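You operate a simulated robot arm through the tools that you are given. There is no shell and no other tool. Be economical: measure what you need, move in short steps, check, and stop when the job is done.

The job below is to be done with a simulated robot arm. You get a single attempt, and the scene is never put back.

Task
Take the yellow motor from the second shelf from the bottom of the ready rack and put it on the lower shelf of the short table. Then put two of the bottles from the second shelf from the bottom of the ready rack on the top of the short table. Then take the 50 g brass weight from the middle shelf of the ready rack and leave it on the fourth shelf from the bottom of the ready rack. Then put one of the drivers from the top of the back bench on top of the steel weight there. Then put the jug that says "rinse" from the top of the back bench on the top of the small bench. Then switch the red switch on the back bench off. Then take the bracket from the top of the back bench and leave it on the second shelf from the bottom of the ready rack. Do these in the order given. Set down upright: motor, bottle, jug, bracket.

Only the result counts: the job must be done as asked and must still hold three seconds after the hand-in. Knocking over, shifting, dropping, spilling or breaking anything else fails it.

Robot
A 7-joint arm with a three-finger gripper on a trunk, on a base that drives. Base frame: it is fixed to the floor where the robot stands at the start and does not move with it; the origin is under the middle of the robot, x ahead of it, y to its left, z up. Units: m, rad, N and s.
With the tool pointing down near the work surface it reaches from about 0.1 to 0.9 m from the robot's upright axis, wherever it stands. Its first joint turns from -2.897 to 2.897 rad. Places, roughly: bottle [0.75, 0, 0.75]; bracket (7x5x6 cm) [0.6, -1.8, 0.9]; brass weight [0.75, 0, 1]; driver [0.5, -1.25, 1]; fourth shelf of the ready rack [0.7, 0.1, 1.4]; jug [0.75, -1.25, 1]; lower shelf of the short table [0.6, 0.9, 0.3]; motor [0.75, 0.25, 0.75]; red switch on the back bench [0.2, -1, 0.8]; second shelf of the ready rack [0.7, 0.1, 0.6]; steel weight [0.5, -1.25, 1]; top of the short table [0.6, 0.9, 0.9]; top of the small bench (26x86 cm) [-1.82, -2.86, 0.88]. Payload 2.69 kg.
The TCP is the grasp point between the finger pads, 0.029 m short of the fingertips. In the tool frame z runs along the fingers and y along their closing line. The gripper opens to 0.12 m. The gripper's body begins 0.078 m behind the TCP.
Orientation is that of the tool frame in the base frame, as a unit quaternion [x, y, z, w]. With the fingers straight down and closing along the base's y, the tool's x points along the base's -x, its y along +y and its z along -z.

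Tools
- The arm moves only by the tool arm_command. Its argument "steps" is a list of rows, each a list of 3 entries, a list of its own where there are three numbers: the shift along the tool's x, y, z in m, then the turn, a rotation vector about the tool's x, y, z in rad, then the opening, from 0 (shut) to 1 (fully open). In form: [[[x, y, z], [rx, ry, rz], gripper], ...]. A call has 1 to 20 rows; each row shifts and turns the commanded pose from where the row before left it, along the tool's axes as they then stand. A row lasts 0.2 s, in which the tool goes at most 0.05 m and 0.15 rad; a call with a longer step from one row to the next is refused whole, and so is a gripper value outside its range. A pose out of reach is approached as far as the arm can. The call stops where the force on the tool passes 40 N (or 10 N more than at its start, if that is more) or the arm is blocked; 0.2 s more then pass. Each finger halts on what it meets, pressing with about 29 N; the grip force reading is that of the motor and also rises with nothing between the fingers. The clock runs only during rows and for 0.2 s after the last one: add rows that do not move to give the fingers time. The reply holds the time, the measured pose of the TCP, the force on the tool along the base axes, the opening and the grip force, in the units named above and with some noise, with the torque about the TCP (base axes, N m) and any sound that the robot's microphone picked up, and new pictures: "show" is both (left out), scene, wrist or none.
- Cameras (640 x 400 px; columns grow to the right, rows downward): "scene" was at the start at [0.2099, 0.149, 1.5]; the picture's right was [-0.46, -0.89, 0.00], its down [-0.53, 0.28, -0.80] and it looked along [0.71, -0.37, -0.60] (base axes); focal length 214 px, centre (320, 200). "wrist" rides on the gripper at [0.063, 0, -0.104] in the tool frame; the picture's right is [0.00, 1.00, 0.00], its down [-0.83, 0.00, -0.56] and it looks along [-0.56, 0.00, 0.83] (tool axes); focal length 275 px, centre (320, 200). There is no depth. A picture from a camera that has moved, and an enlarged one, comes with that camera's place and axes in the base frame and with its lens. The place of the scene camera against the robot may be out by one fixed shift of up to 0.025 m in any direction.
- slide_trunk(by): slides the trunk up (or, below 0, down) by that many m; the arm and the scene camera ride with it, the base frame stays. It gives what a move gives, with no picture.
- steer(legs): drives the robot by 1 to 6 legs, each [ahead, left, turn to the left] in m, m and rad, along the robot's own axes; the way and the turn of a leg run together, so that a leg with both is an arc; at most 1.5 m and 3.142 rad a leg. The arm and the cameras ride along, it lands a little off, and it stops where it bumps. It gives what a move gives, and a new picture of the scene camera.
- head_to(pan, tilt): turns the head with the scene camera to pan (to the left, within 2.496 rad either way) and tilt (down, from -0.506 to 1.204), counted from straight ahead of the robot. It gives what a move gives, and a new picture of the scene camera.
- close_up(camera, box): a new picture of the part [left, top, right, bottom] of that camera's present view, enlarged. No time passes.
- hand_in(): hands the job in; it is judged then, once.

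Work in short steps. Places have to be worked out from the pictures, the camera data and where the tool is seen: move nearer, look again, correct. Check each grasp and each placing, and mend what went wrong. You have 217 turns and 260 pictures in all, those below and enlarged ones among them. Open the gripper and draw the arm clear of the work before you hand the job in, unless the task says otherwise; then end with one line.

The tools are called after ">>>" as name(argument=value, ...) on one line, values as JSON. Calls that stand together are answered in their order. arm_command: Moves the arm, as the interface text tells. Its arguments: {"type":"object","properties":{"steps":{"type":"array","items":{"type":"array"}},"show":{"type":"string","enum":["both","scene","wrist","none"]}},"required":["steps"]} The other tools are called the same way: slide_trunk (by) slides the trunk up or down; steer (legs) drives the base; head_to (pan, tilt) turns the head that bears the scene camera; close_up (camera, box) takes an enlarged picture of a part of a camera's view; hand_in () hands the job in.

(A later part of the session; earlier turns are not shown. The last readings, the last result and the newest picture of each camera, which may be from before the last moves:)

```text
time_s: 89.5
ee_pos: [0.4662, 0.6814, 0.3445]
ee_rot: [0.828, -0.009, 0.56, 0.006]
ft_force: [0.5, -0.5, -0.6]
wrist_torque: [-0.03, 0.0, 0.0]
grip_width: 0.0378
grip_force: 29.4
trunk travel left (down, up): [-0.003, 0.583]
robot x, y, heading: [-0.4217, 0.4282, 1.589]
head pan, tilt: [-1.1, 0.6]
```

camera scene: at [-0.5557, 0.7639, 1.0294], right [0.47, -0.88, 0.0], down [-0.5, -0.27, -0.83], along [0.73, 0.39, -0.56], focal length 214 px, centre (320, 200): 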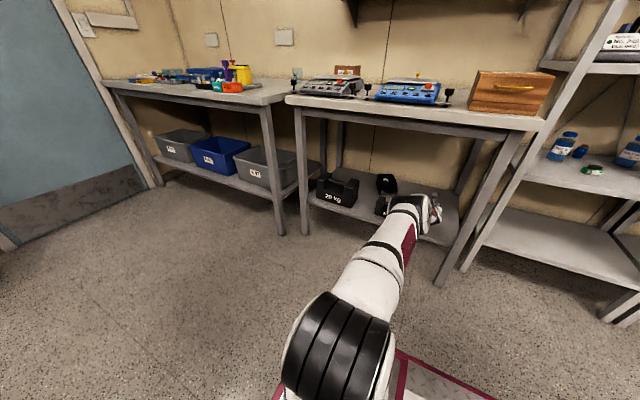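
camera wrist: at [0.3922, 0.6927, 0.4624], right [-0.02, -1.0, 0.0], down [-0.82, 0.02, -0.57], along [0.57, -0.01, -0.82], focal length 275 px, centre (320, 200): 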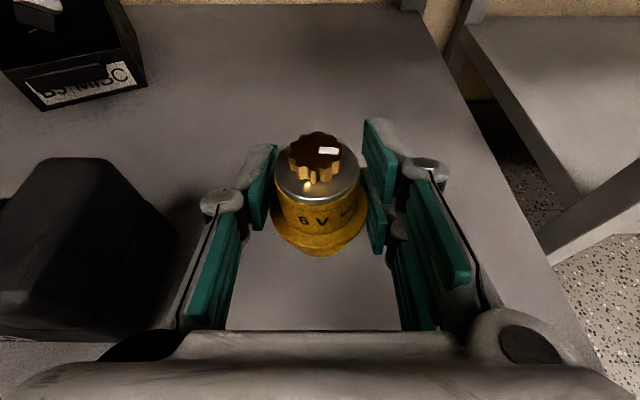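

The grip width changed to 3.8 cm, so I'll look before continuing.

>>> close_up(camera="wrist", box=[160, 100, 480, 300])

```text
2.00 times, centred on (320, 200) of wrist
camera zoom: at [0.3933, 0.6827, 0.4401], right [-0.02, -1.0, 0.0], down [-0.82, 0.02, -0.57], along [0.57, -0.01, -0.82], focal length 551 px, centre (320, 200)
```

zoom: 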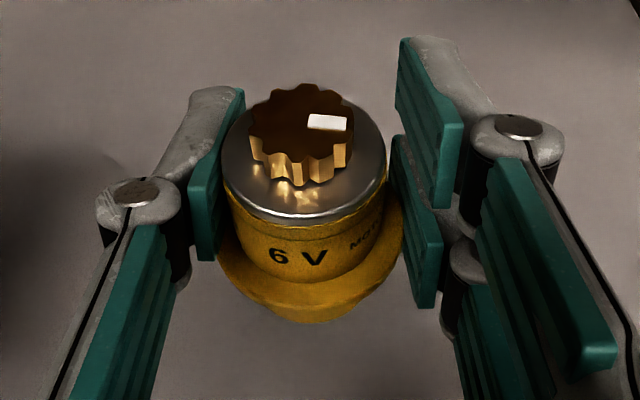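

Still held after a slight slip. Continuing down to contact.

>>> arm_command(steps=[[[-0.0046, 0, 0.0019], [0, 0, 0], 0.1], [[0, 0, 0], [0, 0, 0], 0.1]], show="none")

>>> arm_command(steps=[[[-0.0046, 0, 0.0019], [0, 0, 0], 0.1], [[0, 0, 0], [0, 0, 0], 0.1]], show="none")

```text
time_s: 90.1
ee_pos: [0.4667, 0.6805, 0.3399]
ee_rot: [0.828, -0.01, 0.56, 0.006]
ft_force: [0.7, 0.0, -2.8]
wrist_torque: [-0.03, -0.02, 0.02]
grip_width: 0.0379
grip_force: 29.7
trunk travel left (down, up): [-0.003, 0.583]
robot x, y, heading: [-0.424, 0.4315, 1.59]
head pan, tilt: [-1.1, 0.6]
```

```text
time_s: 90.7
ee_pos: [0.466, 0.6803, 0.3345]
ee_rot: [0.828, -0.01, 0.561, 0.006]
ft_force: [-0.7, 0.6, -2.1]
wrist_torque: [-0.03, -0.02, -0.02]
grip_width: 0.0377
grip_force: 28.9
trunk travel left (down, up): [-0.003, 0.583]
robot x, y, heading: [-0.4241, 0.4306, 1.591]
head pan, tilt: [-1.1, 0.6]
```

Still free; another two steps.

>>> arm_command(steps=[[[-0.0046, 0, 0.0019], [0, 0, 0], 0.1], [[0, 0, 0], [0, 0, 0], 0.1]], show="none")

>>> arm_command(steps=[[[-0.0037, 0, 0.0015], [0, 0, 0], 0.1], [[0, 0, 0], [0, 0, 0], 0.1]], show="wrist")

```text
time_s: 91.3
ee_pos: [0.4645, 0.6811, 0.3298]
ee_rot: [0.828, -0.009, 0.56, 0.005]
ft_force: [-1.1, 0.0, -2.0]
wrist_torque: [0.04, 0.03, -0.03]
grip_width: 0.0378
grip_force: 29.1
out of reach, approached as far as the arm can: row 1
trunk travel left (down, up): [-0.003, 0.583]
robot x, y, heading: [-0.4228, 0.4314, 1.594]
head pan, tilt: [-1.1, 0.6]
```

```text
time_s: 91.9
ee_pos: [0.463, 0.6822, 0.3269]
ee_rot: [0.828, -0.009, 0.561, 0.006]
ft_force: [-0.4, -0.1, -2.6]
wrist_torque: [0.0, 0.01, 0.05]
grip_width: 0.0377
grip_force: 29.1
trunk travel left (down, up): [-0.003, 0.583]
robot x, y, heading: [-0.4245, 0.4272, 1.588]
head pan, tilt: [-1.1, 0.6]
camera wrist: at [0.3889, 0.6843, 0.4236], right [-0.02, -1.0, 0.0], down [-0.82, 0.02, -0.57], along [0.57, -0.01, -0.82], focal length 275 px, centre (320, 200)
```

wrist: 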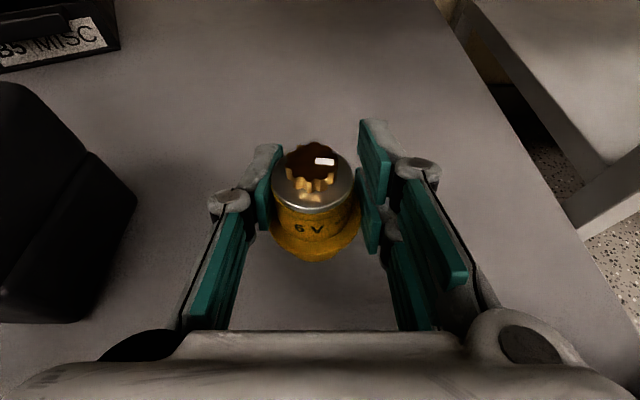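

Shelf estimate is about 0.29, so contact should be close. Stepping on.

>>> arm_command(steps=[[[-0.0046, 0, 0.0019], [0, 0, 0], 0.1], [[0, 0, 0], [0, 0, 0], 0.1]], show="none")

>>> arm_command(steps=[[[-0.0046, 0, 0.0019], [0, 0, 0], 0.1], [[0, 0, 0], [0, 0, 0], 0.1]], show="none")

```text
time_s: 92.5
ee_pos: [0.4616, 0.6819, 0.3224]
ee_rot: [0.828, -0.01, 0.56, 0.006]
ft_force: [0.5, 0.1, -2.3]
wrist_torque: [0.02, 0.01, -0.01]
grip_width: 0.0377
grip_force: 29.0
out of reach, approached as far as the arm can: row 1
trunk travel left (down, up): [-0.003, 0.583]
robot x, y, heading: [-0.4243, 0.433, 1.592]
head pan, tilt: [-1.1, 0.6]
```

```text
time_s: 93.1
ee_pos: [0.4585, 0.683, 0.3191]
ee_rot: [0.828, -0.01, 0.561, 0.007]
ft_force: [-0.4, -0.7, -2.0]
wrist_torque: [-0.03, -0.04, 0.04]
grip_width: 0.0379
grip_force: 29.5
trunk travel left (down, up): [-0.003, 0.583]
robot x, y, heading: [-0.4254, 0.4338, 1.593]
head pan, tilt: [-1.1, 0.6]
```

I'm at the arm's reach limit at this distance. I'll pull back 3.5 cm (still well over the shelf) and continue down.

>>> arm_command(steps=[[[-0.0065, 0, -0.0163], [0, 0, 0], 0.1], [[-0.0065, 0, -0.0163], [0, 0, 0], 0.1], [[-0.0046, 0, 0.0019], [0, 0, 0], 0.1], [[0, 0, 0], [0, 0, 0], 0.1]], show="wrist")

```text
time_s: 94.1
ee_pos: [0.4285, 0.6825, 0.3176]
ee_rot: [0.826, -0.01, 0.564, 0.006]
ft_force: [-2.3, -1.1, 14.8]
wrist_torque: [0.22, 0.23, 0.03]
grip_width: 0.0376
grip_force: 29.2
trunk travel left (down, up): [-0.003, 0.583]
robot x, y, heading: [-0.422, 0.4316, 1.592]
head pan, tilt: [-1.1, 0.6]
camera wrist: at [0.3525, 0.6848, 0.4138], right [-0.02, -1.0, 0.0], down [-0.82, 0.02, -0.57], along [0.57, -0.01, -0.82], focal length 275 px, centre (320, 200)
```

wrist: 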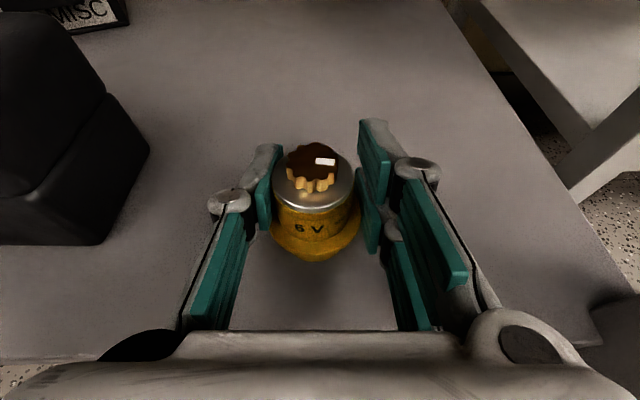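

Contact at about 15 N. Releasing gently.

>>> arm_command(steps=[[[0, 0, 0], [0, 0, 0], 0.35], [[0, 0, 0], [0, 0, 0], 0.5], [[0, 0, 0], [0, 0, 0], 0.58], [[0, 0, 0], [0, 0, 0], 0.58]], show="wrist")

```text
time_s: 95.1
ee_pos: [0.4267, 0.683, 0.3137]
ee_rot: [0.828, -0.01, 0.561, 0.005]
ft_force: [0.5, 0.2, 0.0]
wrist_torque: [0.01, 0.01, 0.06]
grip_width: 0.0694
grip_force: 0.2
trunk travel left (down, up): [-0.003, 0.583]
robot x, y, heading: [-0.4197, 0.4298, 1.592]
head pan, tilt: [-1.1, 0.6]
camera wrist: at [0.3518, 0.6854, 0.4105], right [-0.02, -1.0, 0.0], down [-0.82, 0.02, -0.57], along [0.57, -0.01, -0.82], focal length 275 px, centre (320, 200)
```

wrist: 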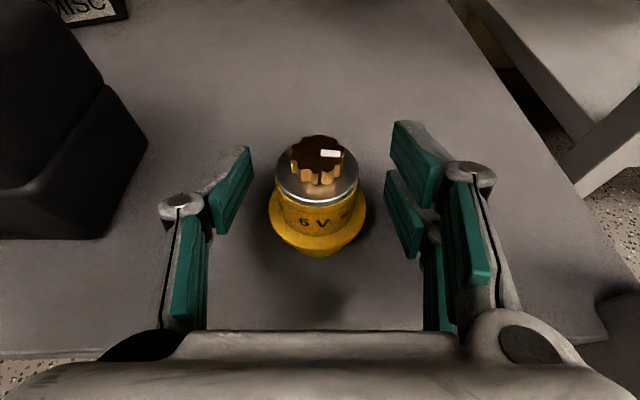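

The motor stands upright on the lower shelf. Backing out along the tool axis.

>>> arm_command(steps=[[[0, 0, -0.03], [0, 0, 0], 0.58], [[0, 0, -0.045], [0, 0, 0], 0.58], [[0, 0, -0.045], [0, 0, 0], 0.58], [[0, 0, -0.045], [0, 0, 0], 0.58], [[0, 0, -0.045], [0, 0, 0], 0.58]])

```text
time_s: 96.3
ee_pos: [0.2786, 0.6637, 0.4253]
ee_rot: [0.828, -0.01, 0.56, 0.005]
ft_force: [-0.2, -0.1, 0.3]
wrist_torque: [0.03, -0.01, 0.01]
grip_width: 0.07
grip_force: 0.1
out of reach, approached as far as the arm can: row 2, 3, 4
trunk travel left (down, up): [-0.003, 0.583]
robot x, y, heading: [-0.4251, 0.432, 1.59]
head pan, tilt: [-1.1, 0.6]
camera scene: at [-0.5554, 0.7639, 1.0294], right [0.47, -0.88, 0.0], down [-0.5, -0.27, -0.83], along [0.73, 0.39, -0.56], focal length 214 px, centre (320, 200)
camera wrist: at [0.205, 0.6646, 0.5216], right [-0.02, -1.0, 0.0], down [-0.82, 0.02, -0.57], along [0.57, -0.01, -0.82], focal length 275 px, centre (320, 200)
```

scene: 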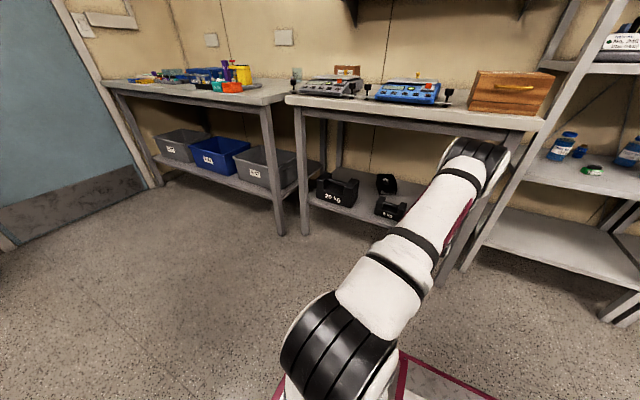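
wrist: 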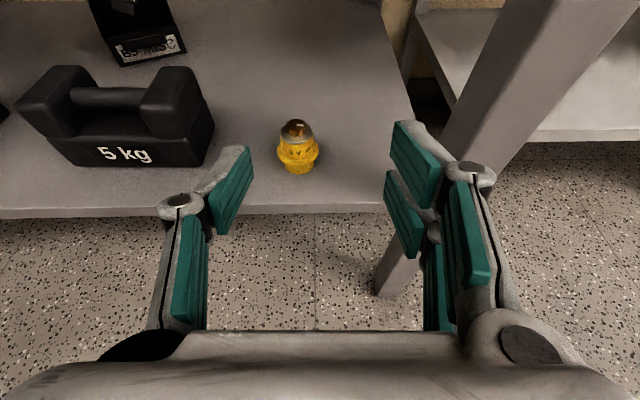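

The motor is placed. The elbow leans toward the table leg, so I'll retract upward while tipping the tool down to ease the joints.

>>> arm_command(steps=[[[0.02, 0, -0.025], [0, -0.08, 0], 0.58], [[0.02, 0, -0.027], [0, -0.08, 0], 0.58], [[0.018, 0, -0.03], [0, -0.08, 0], 0.58], [[0.016, 0, -0.033], [0, -0.08, 0], 0.58], [[0.014, 0, -0.035], [0, -0.08, 0], 0.58]])

```text
time_s: 97.5
ee_pos: [0.193, 0.6685, 0.5768]
ee_rot: [0.924, -0.011, 0.383, 0.004]
ft_force: [0.7, 0.4, 0.2]
wrist_torque: [-0.06, -0.04, -0.02]
grip_width: 0.0699
grip_force: 0.1
trunk travel left (down, up): [-0.003, 0.583]
robot x, y, heading: [-0.4214, 0.4338, 1.596]
head pan, tilt: [-1.1, 0.6]
camera scene: at [-0.5554, 0.764, 1.0294], right [0.47, -0.88, 0.0], down [-0.5, -0.27, -0.83], along [0.73, 0.39, -0.56], focal length 214 px, centre (320, 200)
camera wrist: at [0.1636, 0.6696, 0.6944], right [-0.02, -1.0, 0.0], down [-0.98, 0.02, -0.2], along [0.2, -0.01, -0.98], focal length 275 px, centre (320, 200)
```

scene: 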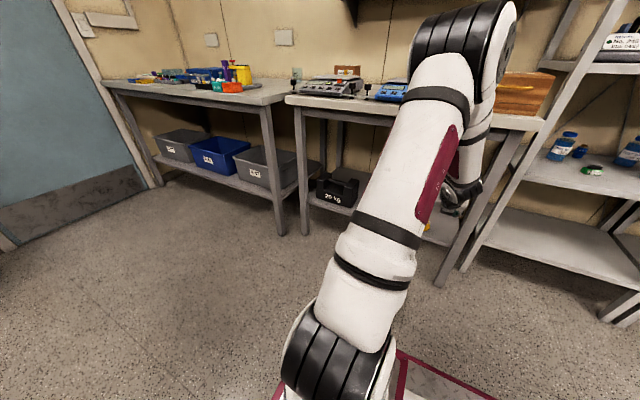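
wrist: 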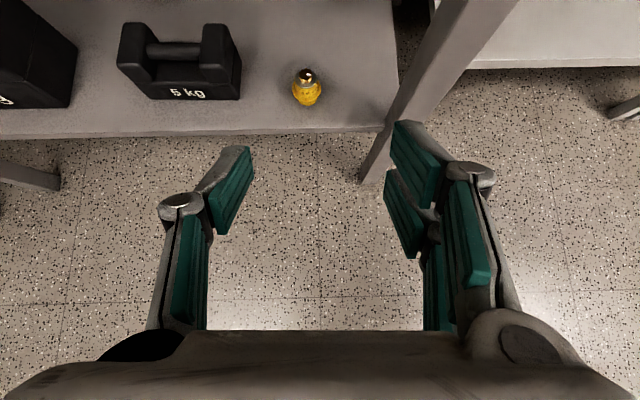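

All clear. Next is the near bottle at about (0.70, -0.01), so I'll drive back along the aisle.

>>> steer(legs=[[-0.68, 0.0, 0]])

>>> head_to(pan=-1.0, tilt=0.5)

>>> close_up(camera="wrist", box=[0, 0, 640, 400])

```text
time_s: 101.3
ee_pos: [0.2063, -0.0323, 0.5769]
ee_rot: [0.923, -0.024, 0.385, 0.01]
ft_force: [0.4, -0.5, 0.7]
wrist_torque: [0.01, 0.02, 0.01]
grip_width: 0.0696
grip_force: 0.0
trunk travel left (down, up): [-0.003, 0.583]
robot x, y, heading: [-0.4149, -0.2544, 1.563]
head pan, tilt: [-1.1, 0.6]
camera scene: at [-0.5409, 0.0841, 1.0294], right [0.45, -0.89, 0.0], down [-0.51, -0.25, -0.83], along [0.74, 0.37, -0.56], focal length 214 px, centre (320, 200)
```

scene: 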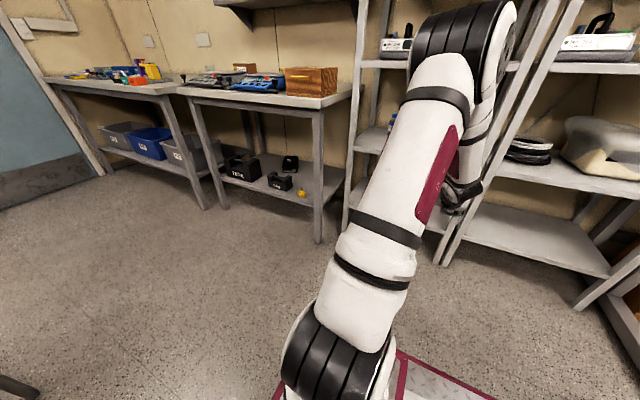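

```text
time_s: 102.0
ee_pos: [0.2062, -0.0341, 0.5773]
ee_rot: [0.923, -0.025, 0.385, 0.01]
ft_force: [-0.5, 1.0, 0.3]
wrist_torque: [-0.01, 0.02, 0.01]
grip_width: 0.0698
grip_force: 0.0
trunk travel left (down, up): [-0.003, 0.583]
robot x, y, heading: [-0.4205, -0.2517, 1.566]
head pan, tilt: [-1.0, 0.499]
camera scene: at [-0.5431, 0.0931, 1.0385], right [0.53, -0.85, 0.0], down [-0.41, -0.26, -0.88], along [0.74, 0.47, -0.48], focal length 214 px, centre (320, 200)
```

scene: 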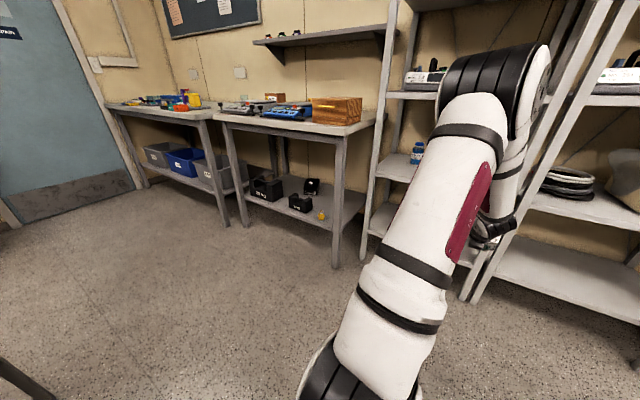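

```text
1.00 times, centred on (320, 200) of wrist (not enlarged: the box is as wide or as high as the picture)
camera zoom: at [0.1754, -0.0309, 0.6946], right [-0.05, -1.0, 0.0], down [-0.98, 0.05, -0.2], along [0.2, -0.01, -0.98], focal length 275 px, centre (320, 200)
```

zoom: 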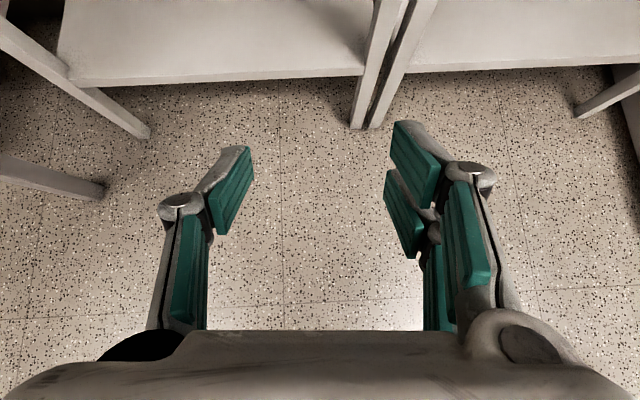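

Raising and extending the tool to about (0.36, -0.03, 0.76), flattening the tilt and opening wider for the bottle.

>>> arm_command(steps=[[[0.0467, 0, -0.0042], [0, 0, 0], 0.75], [[0.0467, 0, -0.0042], [0, 0, 0], 0.75], [[0.0467, 0, -0.0042], [0, 0, 0], 0.75], [[0.0467, 0, -0.0042], [0, 0, 0], 0.75], [[0.0467, 0, -0.0042], [0, 0, 0], 0.75], [[0, 0, 0], [0, 0.0875, 0], 0.75], [[0, 0, 0], [0, 0.0875, 0], 0.75], [[0, 0, 0], [0, 0.0875, 0], 0.75], [[0, 0, 0], [0, 0.0875, 0], 0.75]])

```text
time_s: 104.0
ee_pos: [0.3553, -0.0408, 0.7572]
ee_rot: [0.842, -0.023, 0.539, 0.013]
ft_force: [0.4, -0.8, -0.5]
wrist_torque: [0.04, 0.0, 0.02]
grip_width: 0.0902
grip_force: 0.1
trunk travel left (down, up): [-0.003, 0.583]
robot x, y, heading: [-0.4209, -0.2506, 1.562]
head pan, tilt: [-1.0, 0.499]
camera scene: at [-0.5431, 0.0931, 1.0385], right [0.53, -0.85, 0.0], down [-0.4, -0.26, -0.88], along [0.74, 0.47, -0.48], focal length 214 px, centre (320, 200)
camera wrist: at [0.2862, -0.0368, 0.8572], right [-0.05, -1.0, 0.0], down [-0.85, 0.04, -0.52], along [0.52, -0.03, -0.85], focal length 275 px, centre (320, 200)
```

scene: 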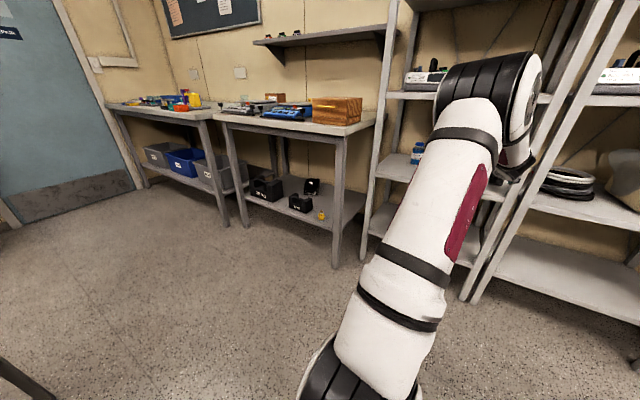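
wrist: 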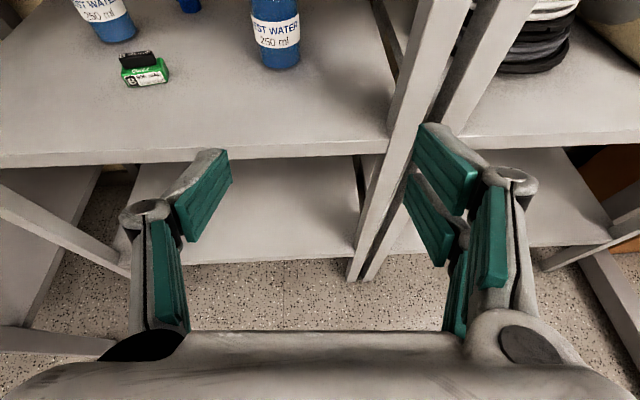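

The bottle base is centred at about (0.682, 0.0). I'll drive toward the rack by 0.18, shifting 4 cm ahead to line up.

>>> steer(legs=[[0.04, -0.18, 0]])

>>> arm_command(steps=[[[0, 0, 0], [0, 0, 0], 0.8]])

```text
time_s: 105.5
ee_pos: [0.5393, -0.003, 0.7577]
ee_rot: [0.841, -0.022, 0.54, 0.013]
ft_force: [-0.5, 0.2, 0.4]
wrist_torque: [-0.01, -0.01, -0.02]
grip_width: 0.09
grip_force: 0.1
trunk travel left (down, up): [-0.003, 0.583]
robot x, y, heading: [-0.234, -0.2146, 1.562]
head pan, tilt: [-1.0, 0.499]
camera scene: at [-0.3592, 0.1325, 1.0385], right [0.53, -0.85, 0.0], down [-0.41, -0.26, -0.88], along [0.74, 0.47, -0.48], focal length 214 px, centre (320, 200)
```

scene: 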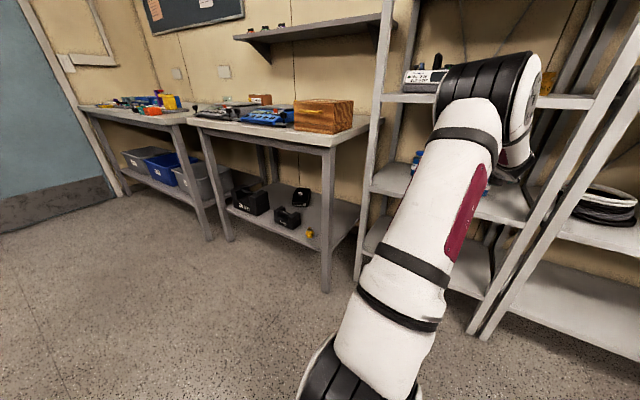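

```text
time_s: 105.9
ee_pos: [0.539, -0.0013, 0.7571]
ee_rot: [0.841, -0.022, 0.54, 0.013]
ft_force: [0.3, -0.8, -0.6]
wrist_torque: [0.01, -0.02, 0.0]
grip_width: 0.0962
grip_force: 0.0
trunk travel left (down, up): [-0.003, 0.583]
robot x, y, heading: [-0.2315, -0.2141, 1.563]
head pan, tilt: [-1.0, 0.499]
camera scene: at [-0.3592, 0.1325, 1.0385], right [0.53, -0.85, 0.0], down [-0.41, -0.26, -0.88], along [0.74, 0.47, -0.48], focal length 214 px, centre (320, 200)
camera wrist: at [0.4701, 0.0018, 0.8572], right [-0.05, -1.0, 0.0], down [-0.85, 0.04, -0.52], along [0.52, -0.03, -0.85], focal length 275 px, centre (320, 200)
```

scene: 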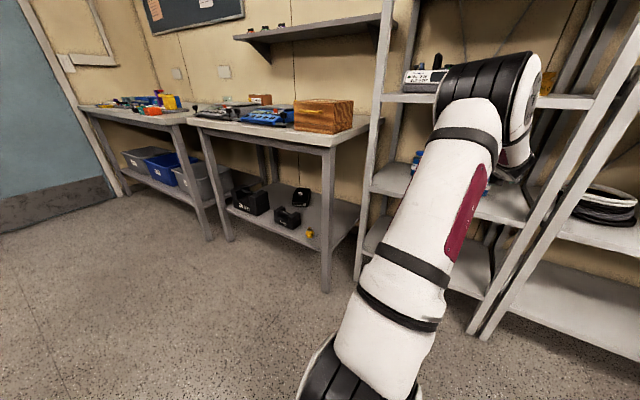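
wrist: 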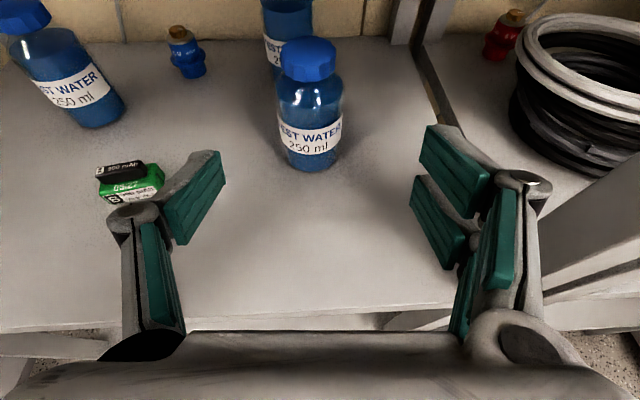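

The bottle centre is (0.680, -0.002), well aligned. Approaching two thirds of the way.

>>> arm_command(steps=[[[-0.009, -0.0024, 0.036], [0, 0, 0], 0.8], [[-0.009, -0.0024, 0.036], [0, 0, 0], 0.8], [[0, -0.0024, 0.036], [0, 0, 0], 0.8]])

```text
time_s: 106.7
ee_pos: [0.6318, -0.0005, 0.6959]
ee_rot: [0.841, -0.022, 0.541, 0.013]
ft_force: [-2.2, 0.1, 1.5]
wrist_torque: [-0.02, 0.06, 0.03]
grip_width: 0.0958
grip_force: 0.2
trunk travel left (down, up): [-0.003, 0.583]
robot x, y, heading: [-0.2336, -0.2137, 1.559]
head pan, tilt: [-1.0, 0.499]
camera scene: at [-0.3594, 0.1325, 1.0385], right [0.53, -0.85, 0.0], down [-0.4, -0.26, -0.88], along [0.74, 0.47, -0.48], focal length 214 px, centre (320, 200)
camera wrist: at [0.5627, 0.0032, 0.7954], right [-0.05, -1.0, 0.0], down [-0.85, 0.04, -0.52], along [0.52, -0.03, -0.85], focal length 275 px, centre (320, 200)
```

scene: 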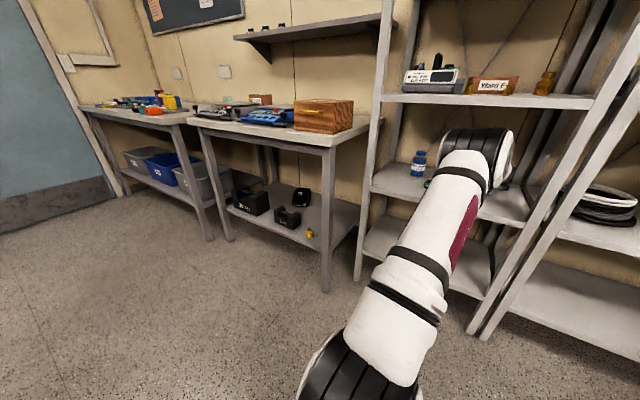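
wrist: 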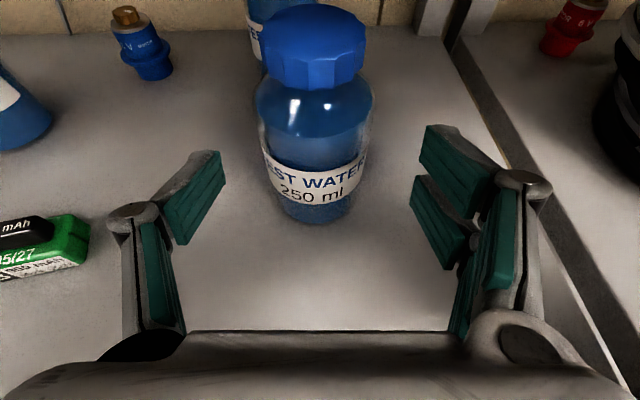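

Aligned. Final 5 cm and grip.

>>> arm_command(steps=[[[0.0005, -0.001, 0.026], [0, 0, 0], 0.8], [[0.0005, -0.001, 0.026], [0, 0, 0], 0.8], [[0, 0, 0], [0, 0, 0], 0.6], [[0, 0, 0], [0, 0, 0], 0.4], [[0, 0, 0], [0, 0, 0], 0.3], [[0, 0, 0], [0, 0, 0], 0.3]], show="wrist")

```text
time_s: 108.1
ee_pos: [0.6809, -0.001, 0.673]
ee_rot: [0.841, -0.023, 0.54, 0.014]
ft_force: [0.6, 1.1, 3.1]
wrist_torque: [-0.07, -0.03, -0.01]
grip_width: 0.0598
grip_force: 28.5
trunk travel left (down, up): [-0.003, 0.583]
robot x, y, heading: [-0.2338, -0.2177, 1.564]
head pan, tilt: [-1.0, 0.499]
camera wrist: at [0.6115, 0.0027, 0.774], right [-0.05, -1.0, 0.0], down [-0.85, 0.04, -0.52], along [0.52, -0.03, -0.85], focal length 275 px, centre (320, 200)
```

wrist: 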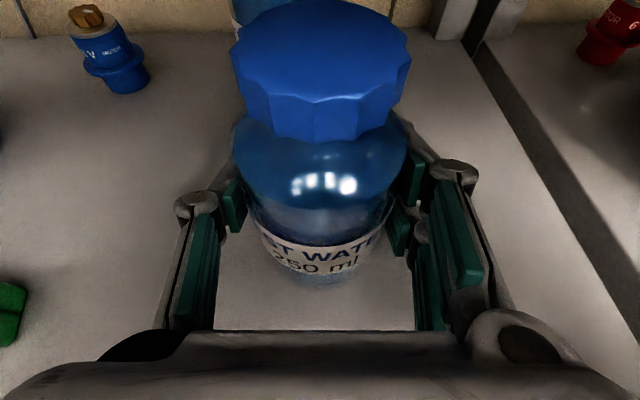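

Gripped at 6 cm. Lift 5 cm.

>>> arm_command(steps=[[[0.0152, 0, -0.007], [0, 0, 0], 0.3], [[0.0152, 0, -0.007], [0, 0, 0], 0.3], [[0.0152, 0, -0.007], [0, 0, 0], 0.3], [[0, 0, 0], [0, 0, 0], 0.3]], show="wrist")

```text
time_s: 109.1
ee_pos: [0.6785, 0.0005, 0.7242]
ee_rot: [0.842, -0.023, 0.54, 0.014]
ft_force: [0.4, -0.4, -2.6]
wrist_torque: [-0.01, -0.02, 0.0]
grip_width: 0.0597
grip_force: 29.1
trunk travel left (down, up): [-0.003, 0.583]
robot x, y, heading: [-0.2372, -0.2162, 1.565]
head pan, tilt: [-1.0, 0.499]
camera wrist: at [0.6084, 0.0035, 0.825], right [-0.05, -1.0, 0.0], down [-0.85, 0.04, -0.52], along [0.52, -0.03, -0.85], focal length 275 px, centre (320, 200)
```

wrist: 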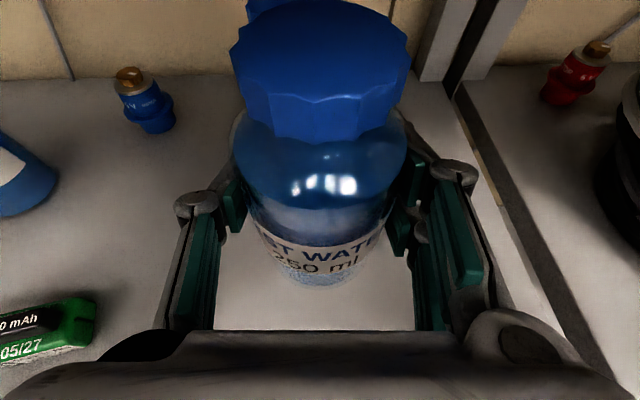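

Held. I'll drive out to the left 0.3 and raise the trunk 0.35 for the table top.

>>> steer(legs=[[0, 0.3, 0]])

>>> slide_trunk(by=0.35)

>>> head_to(pan=-0.75, tilt=0.6)

```text
time_s: 111.1
ee_pos: [0.3793, -0.0013, 0.7253]
ee_rot: [0.841, -0.025, 0.54, 0.015]
ft_force: [0.5, 0.0, -1.9]
wrist_torque: [-0.01, -0.01, 0.0]
grip_width: 0.0599
grip_force: 29.5
trunk travel left (down, up): [-0.003, 0.583]
robot x, y, heading: [-0.5344, -0.2123, 1.554]
head pan, tilt: [-1.0, 0.499]
camera scene: at [-0.6563, 0.1366, 1.0385], right [0.53, -0.85, 0.0], down [-0.41, -0.25, -0.88], along [0.75, 0.46, -0.48], focal length 214 px, centre (320, 200)
```

scene: 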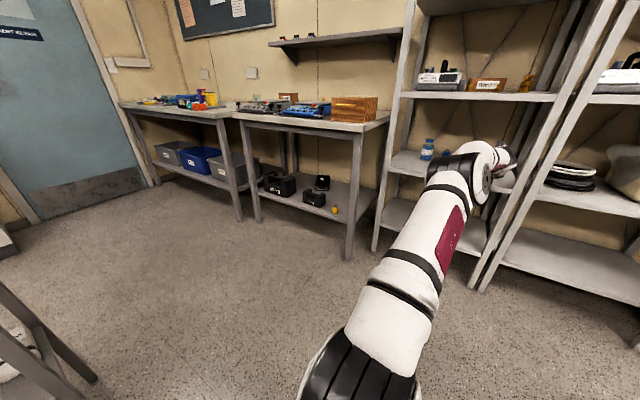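

```text
time_s: 114.6
ee_pos: [0.3789, -0.0021, 1.0757]
ee_rot: [0.841, -0.025, 0.54, 0.015]
ft_force: [-0.8, 0.9, -2.0]
wrist_torque: [-0.03, -0.01, 0.01]
grip_width: 0.0601
grip_force: 29.1
trunk travel left (down, up): [-0.353, 0.233]
robot x, y, heading: [-0.5358, -0.2121, 1.556]
head pan, tilt: [-1.0, 0.499]
```

```text
time_s: 115.3
ee_pos: [0.3799, -0.0022, 1.0746]
ee_rot: [0.842, -0.024, 0.539, 0.014]
ft_force: [0.1, -0.2, -2.3]
wrist_torque: [-0.01, -0.01, 0.0]
grip_width: 0.0598
grip_force: 29.5
trunk travel left (down, up): [-0.353, 0.233]
robot x, y, heading: [-0.5378, -0.212, 1.556]
head pan, tilt: [-0.75, 0.6]
camera scene: at [-0.6732, 0.0875, 1.3787], right [0.72, -0.69, 0.0], down [-0.39, -0.41, -0.83], along [0.57, 0.59, -0.56], focal length 214 px, centre (320, 200)
```

scene: 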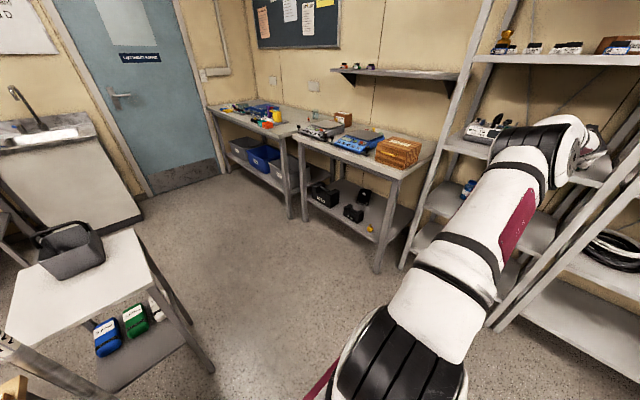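

Zooming on the table top to find free space.

>>> close_up(camera="scene", box=[280, 90, 448, 195])

```text
3.81 times, centred on (364, 142) of scene
camera zoom: at [-0.6732, 0.0875, 1.3787], right [0.72, -0.69, 0.0], down [-0.39, -0.41, -0.83], along [0.57, 0.59, -0.56], focal length 817 px, centre (152, 419)
```

zoom: 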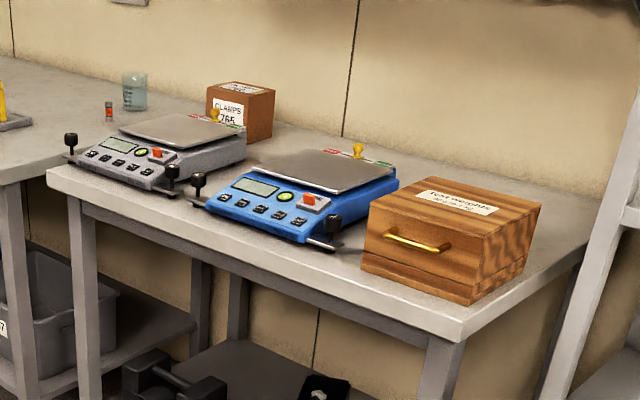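

The free strip in front of the wooden box (x 0.31–0.41, y 0.54–0.73) suits the bottles. I'll retract the arm a bit, then drive up the aisle.

>>> arm_command(steps=[[[-0.0167, 0.002, -0.0364], [0, 0, 0], 0.3], [[-0.0167, 0.002, -0.0364], [0, 0, 0], 0.3], [[-0.0167, 0.002, -0.0364], [0, 0, 0], 0.3], [[-0.0167, 0.002, -0.0364], [0, 0, 0], 0.3]], show="none")

>>> steer(legs=[[0.1, -0.1, 0], [0.56, 0, 0]])

>>> arm_command(steps=[[[0, 0, 0], [0, 0, 0], 0.3]], show="wrist")

```text
time_s: 116.3
ee_pos: [0.2183, 0.0007, 1.0757]
ee_rot: [0.841, -0.025, 0.54, 0.016]
ft_force: [0.5, 0.7, -2.9]
wrist_torque: [0.02, -0.03, 0.02]
grip_width: 0.0601
grip_force: 28.8
trunk travel left (down, up): [-0.353, 0.233]
robot x, y, heading: [-0.5357, -0.2128, 1.549]
head pan, tilt: [-0.75, 0.6]
```

```text
time_s: 120.5
ee_pos: [0.3336, 0.6564, 1.077]
ee_rot: [0.842, -0.029, 0.539, 0.018]
ft_force: [0.7, -0.4, -2.8]
wrist_torque: [-0.02, 0.03, 0.0]
grip_width: 0.0599
grip_force: 28.8
trunk travel left (down, up): [-0.353, 0.233]
robot x, y, heading: [-0.4236, 0.4564, 1.547]
head pan, tilt: [-0.75, 0.6]
camera scene: at [-0.5576, 0.7516, 1.3786], right [0.71, -0.7, 0.0], down [-0.4, -0.4, -0.82], along [0.58, 0.59, -0.57], focal length 214 px, centre (320, 200)
```

scene: 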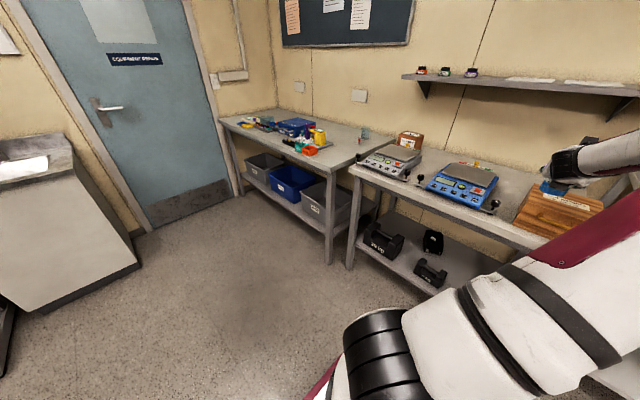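

```text
time_s: 120.9
ee_pos: [0.3331, 0.6567, 1.0759]
ee_rot: [0.841, -0.029, 0.54, 0.017]
ft_force: [0.4, -0.2, -2.9]
wrist_torque: [0.01, -0.01, 0.0]
grip_width: 0.0597
grip_force: 29.1
trunk travel left (down, up): [-0.353, 0.233]
robot x, y, heading: [-0.423, 0.4498, 1.545]
head pan, tilt: [-0.75, 0.6]
camera wrist: at [0.2641, 0.6616, 1.1757], right [-0.07, -1.0, 0.0], down [-0.85, 0.06, -0.52], along [0.52, -0.04, -0.85], focal length 275 px, centre (320, 200)
```

wrist: 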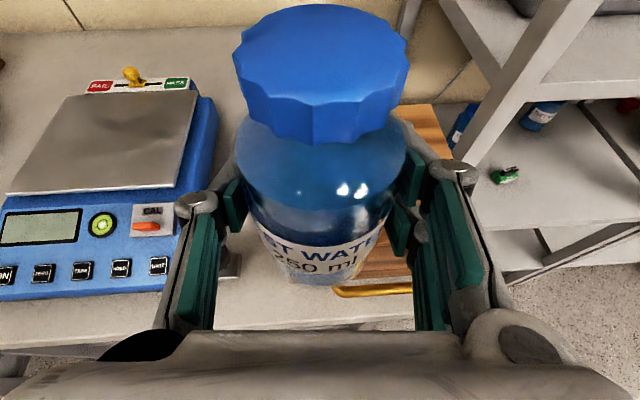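

The box handle protrudes into that strip. I'll zoom on the scene to measure the other gaps.

>>> close_up(camera="scene", box=[340, 120, 620, 295])

```text
2.29 times, centred on (480, 208) of scene
camera zoom: at [-0.5576, 0.7516, 1.3786], right [0.71, -0.7, 0.0], down [-0.4, -0.4, -0.82], along [0.58, 0.59, -0.57], focal length 490 px, centre (-46, 183)
```

zoom: 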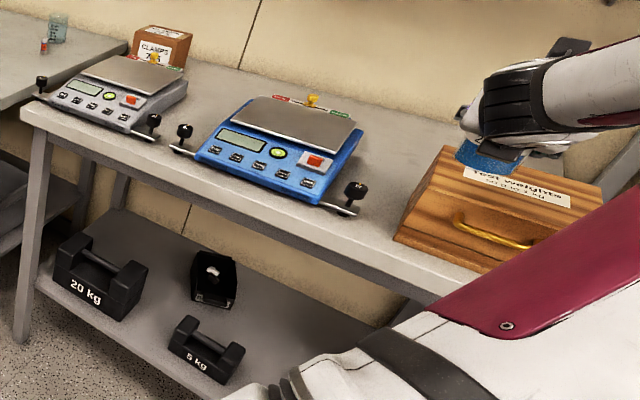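

The strip in front of the blue scale (x 0.30–0.41, y 0.80–1.02, between its feet) is free and the scale is low. I'll drive ahead 0.31 for the first bottle.

>>> steer(legs=[[0.31, 0, 0]])

>>> arm_command(steps=[[[0, 0, 0], [0, 0, 0], 0.3]], show="wrist")

```text
time_s: 123.0
ee_pos: [0.3367, 0.968, 1.0767]
ee_rot: [0.841, -0.025, 0.54, 0.015]
ft_force: [-0.2, 0.0, -2.5]
wrist_torque: [0.04, -0.02, 0.0]
grip_width: 0.06
grip_force: 29.2
trunk travel left (down, up): [-0.353, 0.233]
robot x, y, heading: [-0.4153, 0.7551, 1.553]
head pan, tilt: [-0.75, 0.6]
camera scene: at [-0.5545, 1.0557, 1.3787], right [0.72, -0.69, 0.0], down [-0.39, -0.41, -0.82], along [0.57, 0.6, -0.57], focal length 214 px, centre (320, 200)
```

scene: 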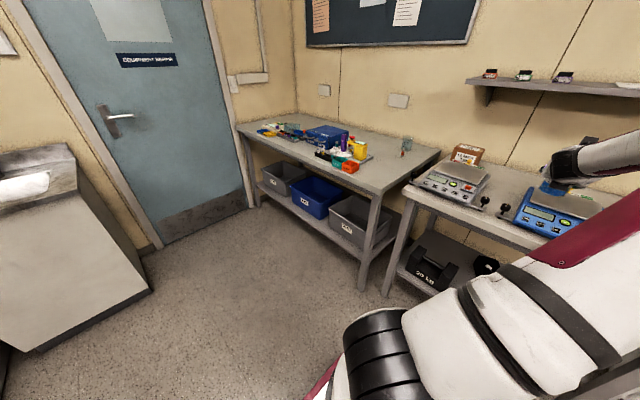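

```text
time_s: 123.4
ee_pos: [0.3368, 0.9698, 1.0748]
ee_rot: [0.842, -0.025, 0.539, 0.015]
ft_force: [-0.5, -1.0, -1.7]
wrist_torque: [0.03, 0.0, 0.04]
grip_width: 0.06
grip_force: 29.5
trunk travel left (down, up): [-0.353, 0.233]
robot x, y, heading: [-0.4164, 0.7556, 1.557]
head pan, tilt: [-0.75, 0.6]
camera wrist: at [0.268, 0.9735, 1.1756], right [-0.06, -1.0, 0.0], down [-0.85, 0.05, -0.52], along [0.52, -0.03, -0.85], focal length 275 px, centre (320, 200)
```

wrist: 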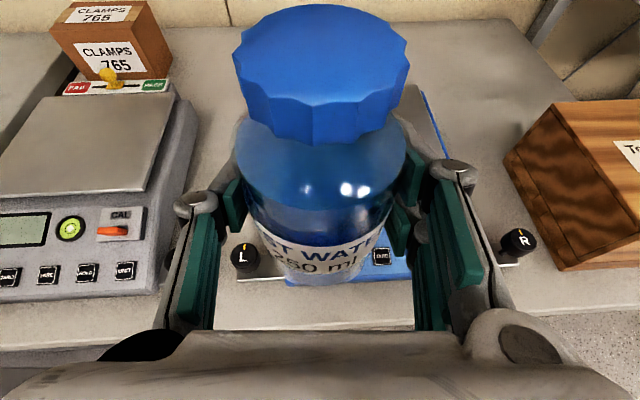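

The strip is only about 5 cm wide, too tight. The back area (x 0.70–0.95) is free, but reaching over the scale needs a top grip on the cap. I'll check the neighbouring table for a spot to re-grip.

>>> close_up(camera="scene", box=[230, 110, 450, 248])

```text
2.90 times, centred on (340, 179) of scene
camera zoom: at [-0.5546, 1.0557, 1.3786], right [0.72, -0.69, 0.0], down [-0.39, -0.41, -0.82], along [0.57, 0.6, -0.57], focal length 622 px, centre (262, 261)
```

zoom: 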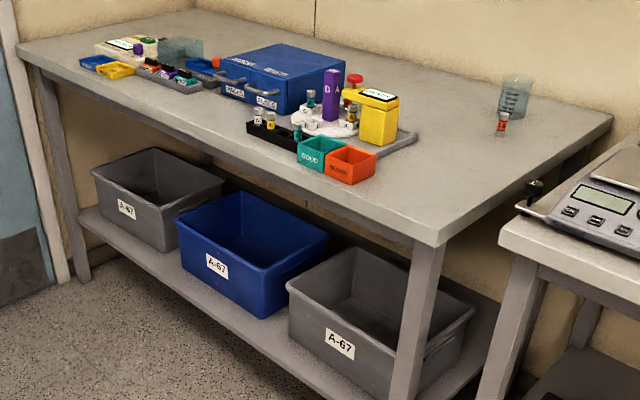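

The neighbouring table has a large clear area near its right end (x 0.26–0.7, y 1.5–1.75). I'll set the bottle there briefly to re-grip it from above.

>>> steer(legs=[[0.65, -0.02, 0]])

>>> slide_trunk(by=-0.15)

>>> arm_command(steps=[[[0, 0, 0], [0, 0, 0], 0.3]], show="wrist")

```text
time_s: 126.9
ee_pos: [0.3706, 1.6017, 1.0765]
ee_rot: [0.841, -0.028, 0.539, 0.017]
ft_force: [0.5, 0.2, -2.4]
wrist_torque: [0.01, 0.02, -0.03]
grip_width: 0.0599
grip_force: 28.9
trunk travel left (down, up): [-0.353, 0.233]
robot x, y, heading: [-0.3849, 1.395, 1.547]
head pan, tilt: [-0.75, 0.6]
camera scene: at [-0.5216, 1.6941, 1.3786], right [0.72, -0.7, 0.0], down [-0.39, -0.41, -0.82], along [0.57, 0.59, -0.57], focal length 214 px, centre (320, 200)
```

scene: 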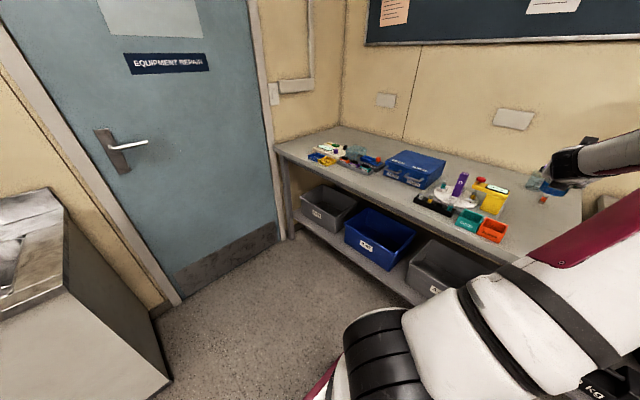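

```text
time_s: 128.7
ee_pos: [0.3698, 1.6016, 0.9269]
ee_rot: [0.841, -0.029, 0.539, 0.018]
ft_force: [0.2, -0.4, -2.1]
wrist_torque: [-0.01, -0.04, -0.02]
grip_width: 0.0598
grip_force: 28.8
trunk travel left (down, up): [-0.203, 0.383]
robot x, y, heading: [-0.3837, 1.3931, 1.549]
head pan, tilt: [-0.75, 0.6]
```

```text
time_s: 129.1
ee_pos: [0.3693, 1.6022, 0.9257]
ee_rot: [0.841, -0.028, 0.54, 0.017]
ft_force: [0.5, 0.9, -2.8]
wrist_torque: [0.0, -0.03, -0.05]
grip_width: 0.0598
grip_force: 28.8
trunk travel left (down, up): [-0.203, 0.383]
robot x, y, heading: [-0.3817, 1.3949, 1.553]
head pan, tilt: [-0.75, 0.6]
camera wrist: at [0.3005, 1.6068, 1.0259], right [-0.06, -1.0, 0.0], down [-0.85, 0.05, -0.52], along [0.52, -0.04, -0.85], focal length 275 px, centre (320, 200)
```

wrist: 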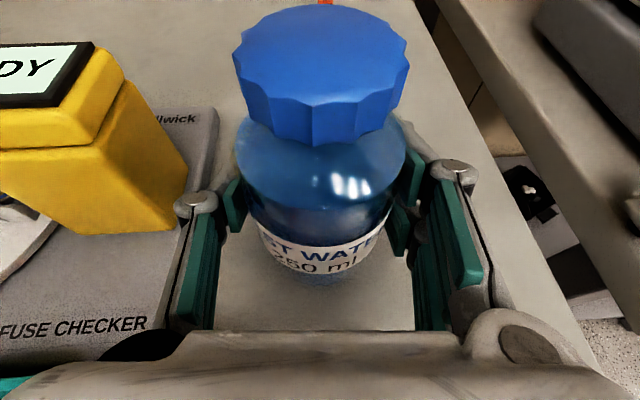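

The fuse checker board is close on the left; shift 3 cm right and lower to contact.

>>> arm_command(steps=[[[0, 0.03, 0], [0, 0, 0], 0.3], [[-0.0136, 0, 0.0062], [0, 0, 0], 0.3], [[-0.0091, 0, 0.0042], [0, 0, 0], 0.3], [[0, 0, 0], [0, 0, 0], 0.3]], show="none")

>>> arm_command(steps=[[[-0.0091, 0, 0.0042], [0, 0, 0], 0.3], [[0, 0, 0], [0, 0, 0], 0.3]], show="none")

```text
time_s: 130.1
ee_pos: [0.3669, 1.5717, 0.9047]
ee_rot: [0.84, -0.027, 0.542, 0.018]
ft_force: [5.4, 2.5, 21.6]
wrist_torque: [-0.5, -0.15, 0.17]
grip_width: 0.0604
grip_force: 28.4
trunk travel left (down, up): [-0.203, 0.383]
robot x, y, heading: [-0.3834, 1.3952, 1.55]
head pan, tilt: [-0.75, 0.6]
```

```text
time_s: 130.7
ee_pos: [0.3669, 1.572, 0.8913]
ee_rot: [0.841, -0.029, 0.539, 0.019]
ft_force: [1.1, -1.4, 22.7]
wrist_torque: [-0.36, -0.13, 0.06]
grip_width: 0.0597
grip_force: 29.1
trunk travel left (down, up): [-0.203, 0.383]
robot x, y, heading: [-0.3864, 1.3932, 1.55]
head pan, tilt: [-0.75, 0.6]
```

Contact. I'll look before releasing.

>>> arm_command(steps=[[[0.003, 0, -0.0014], [0, 0, 0], 0.3]], show="both")

```text
time_s: 131.1
ee_pos: [0.3661, 1.5714, 0.8924]
ee_rot: [0.842, -0.029, 0.538, 0.017]
ft_force: [3.2, -2.0, 9.8]
wrist_torque: [-0.3, -0.4, 0.07]
grip_width: 0.0596
grip_force: 29.1
trunk travel left (down, up): [-0.203, 0.383]
robot x, y, heading: [-0.3853, 1.3982, 1.549]
head pan, tilt: [-0.75, 0.6]
camera scene: at [-0.5207, 1.7477, 1.2292], right [0.72, -0.7, 0.0], down [-0.39, -0.41, -0.83], along [0.57, 0.59, -0.56], focal length 214 px, centre (320, 200)
camera wrist: at [0.2975, 1.5765, 0.9927], right [-0.06, -1.0, 0.0], down [-0.85, 0.05, -0.52], along [0.52, -0.03, -0.85], focal length 275 px, centre (320, 200)
```

scene: 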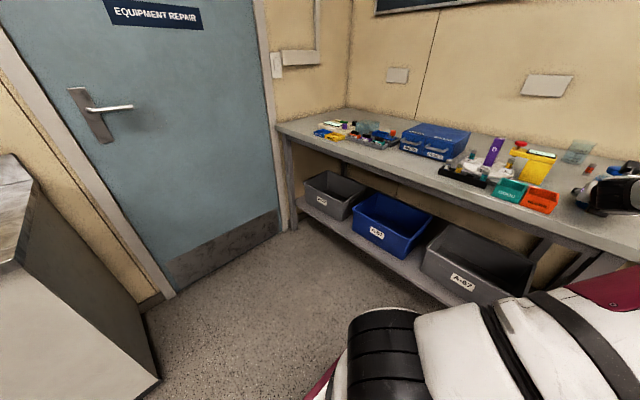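
wrist: 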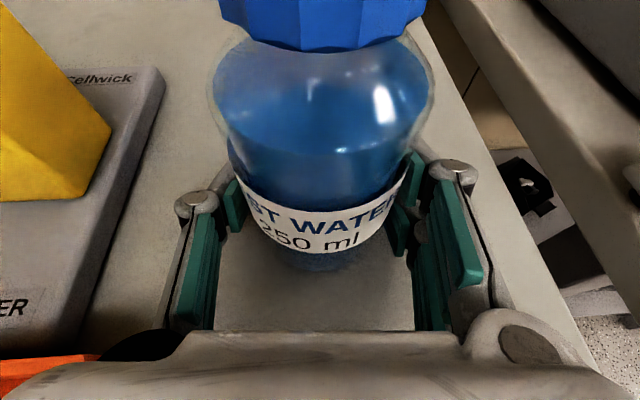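

The bottle slid up in the grip as it met the table. Release now.

>>> arm_command(steps=[[[0, 0, 0], [0, 0, 0], 0.55], [[0, 0, 0], [0, 0, 0], 0.7], [[0, 0, 0], [0, 0, 0], 0.7]], show="wrist")

```text
time_s: 131.9
ee_pos: [0.3665, 1.5724, 0.8942]
ee_rot: [0.841, -0.028, 0.539, 0.017]
ft_force: [0.9, 0.2, -1.0]
wrist_torque: [0.0, 0.02, 0.01]
grip_width: 0.0841
grip_force: 0.1
trunk travel left (down, up): [-0.203, 0.383]
robot x, y, heading: [-0.3851, 1.3947, 1.553]
head pan, tilt: [-0.75, 0.6]
camera wrist: at [0.2977, 1.5769, 0.9937], right [-0.06, -1.0, 0.0], down [-0.85, 0.05, -0.52], along [0.52, -0.03, -0.85], focal length 275 px, centre (320, 200)
```

wrist: 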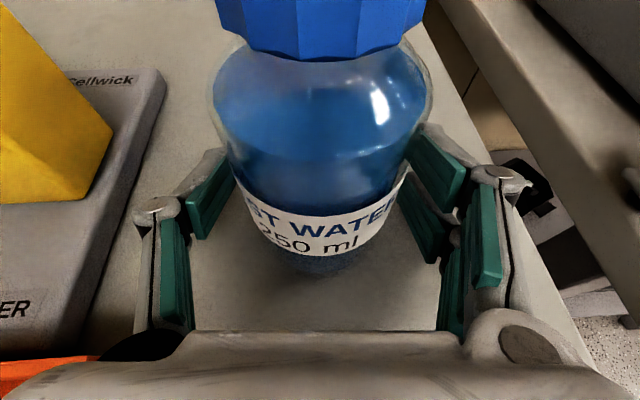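

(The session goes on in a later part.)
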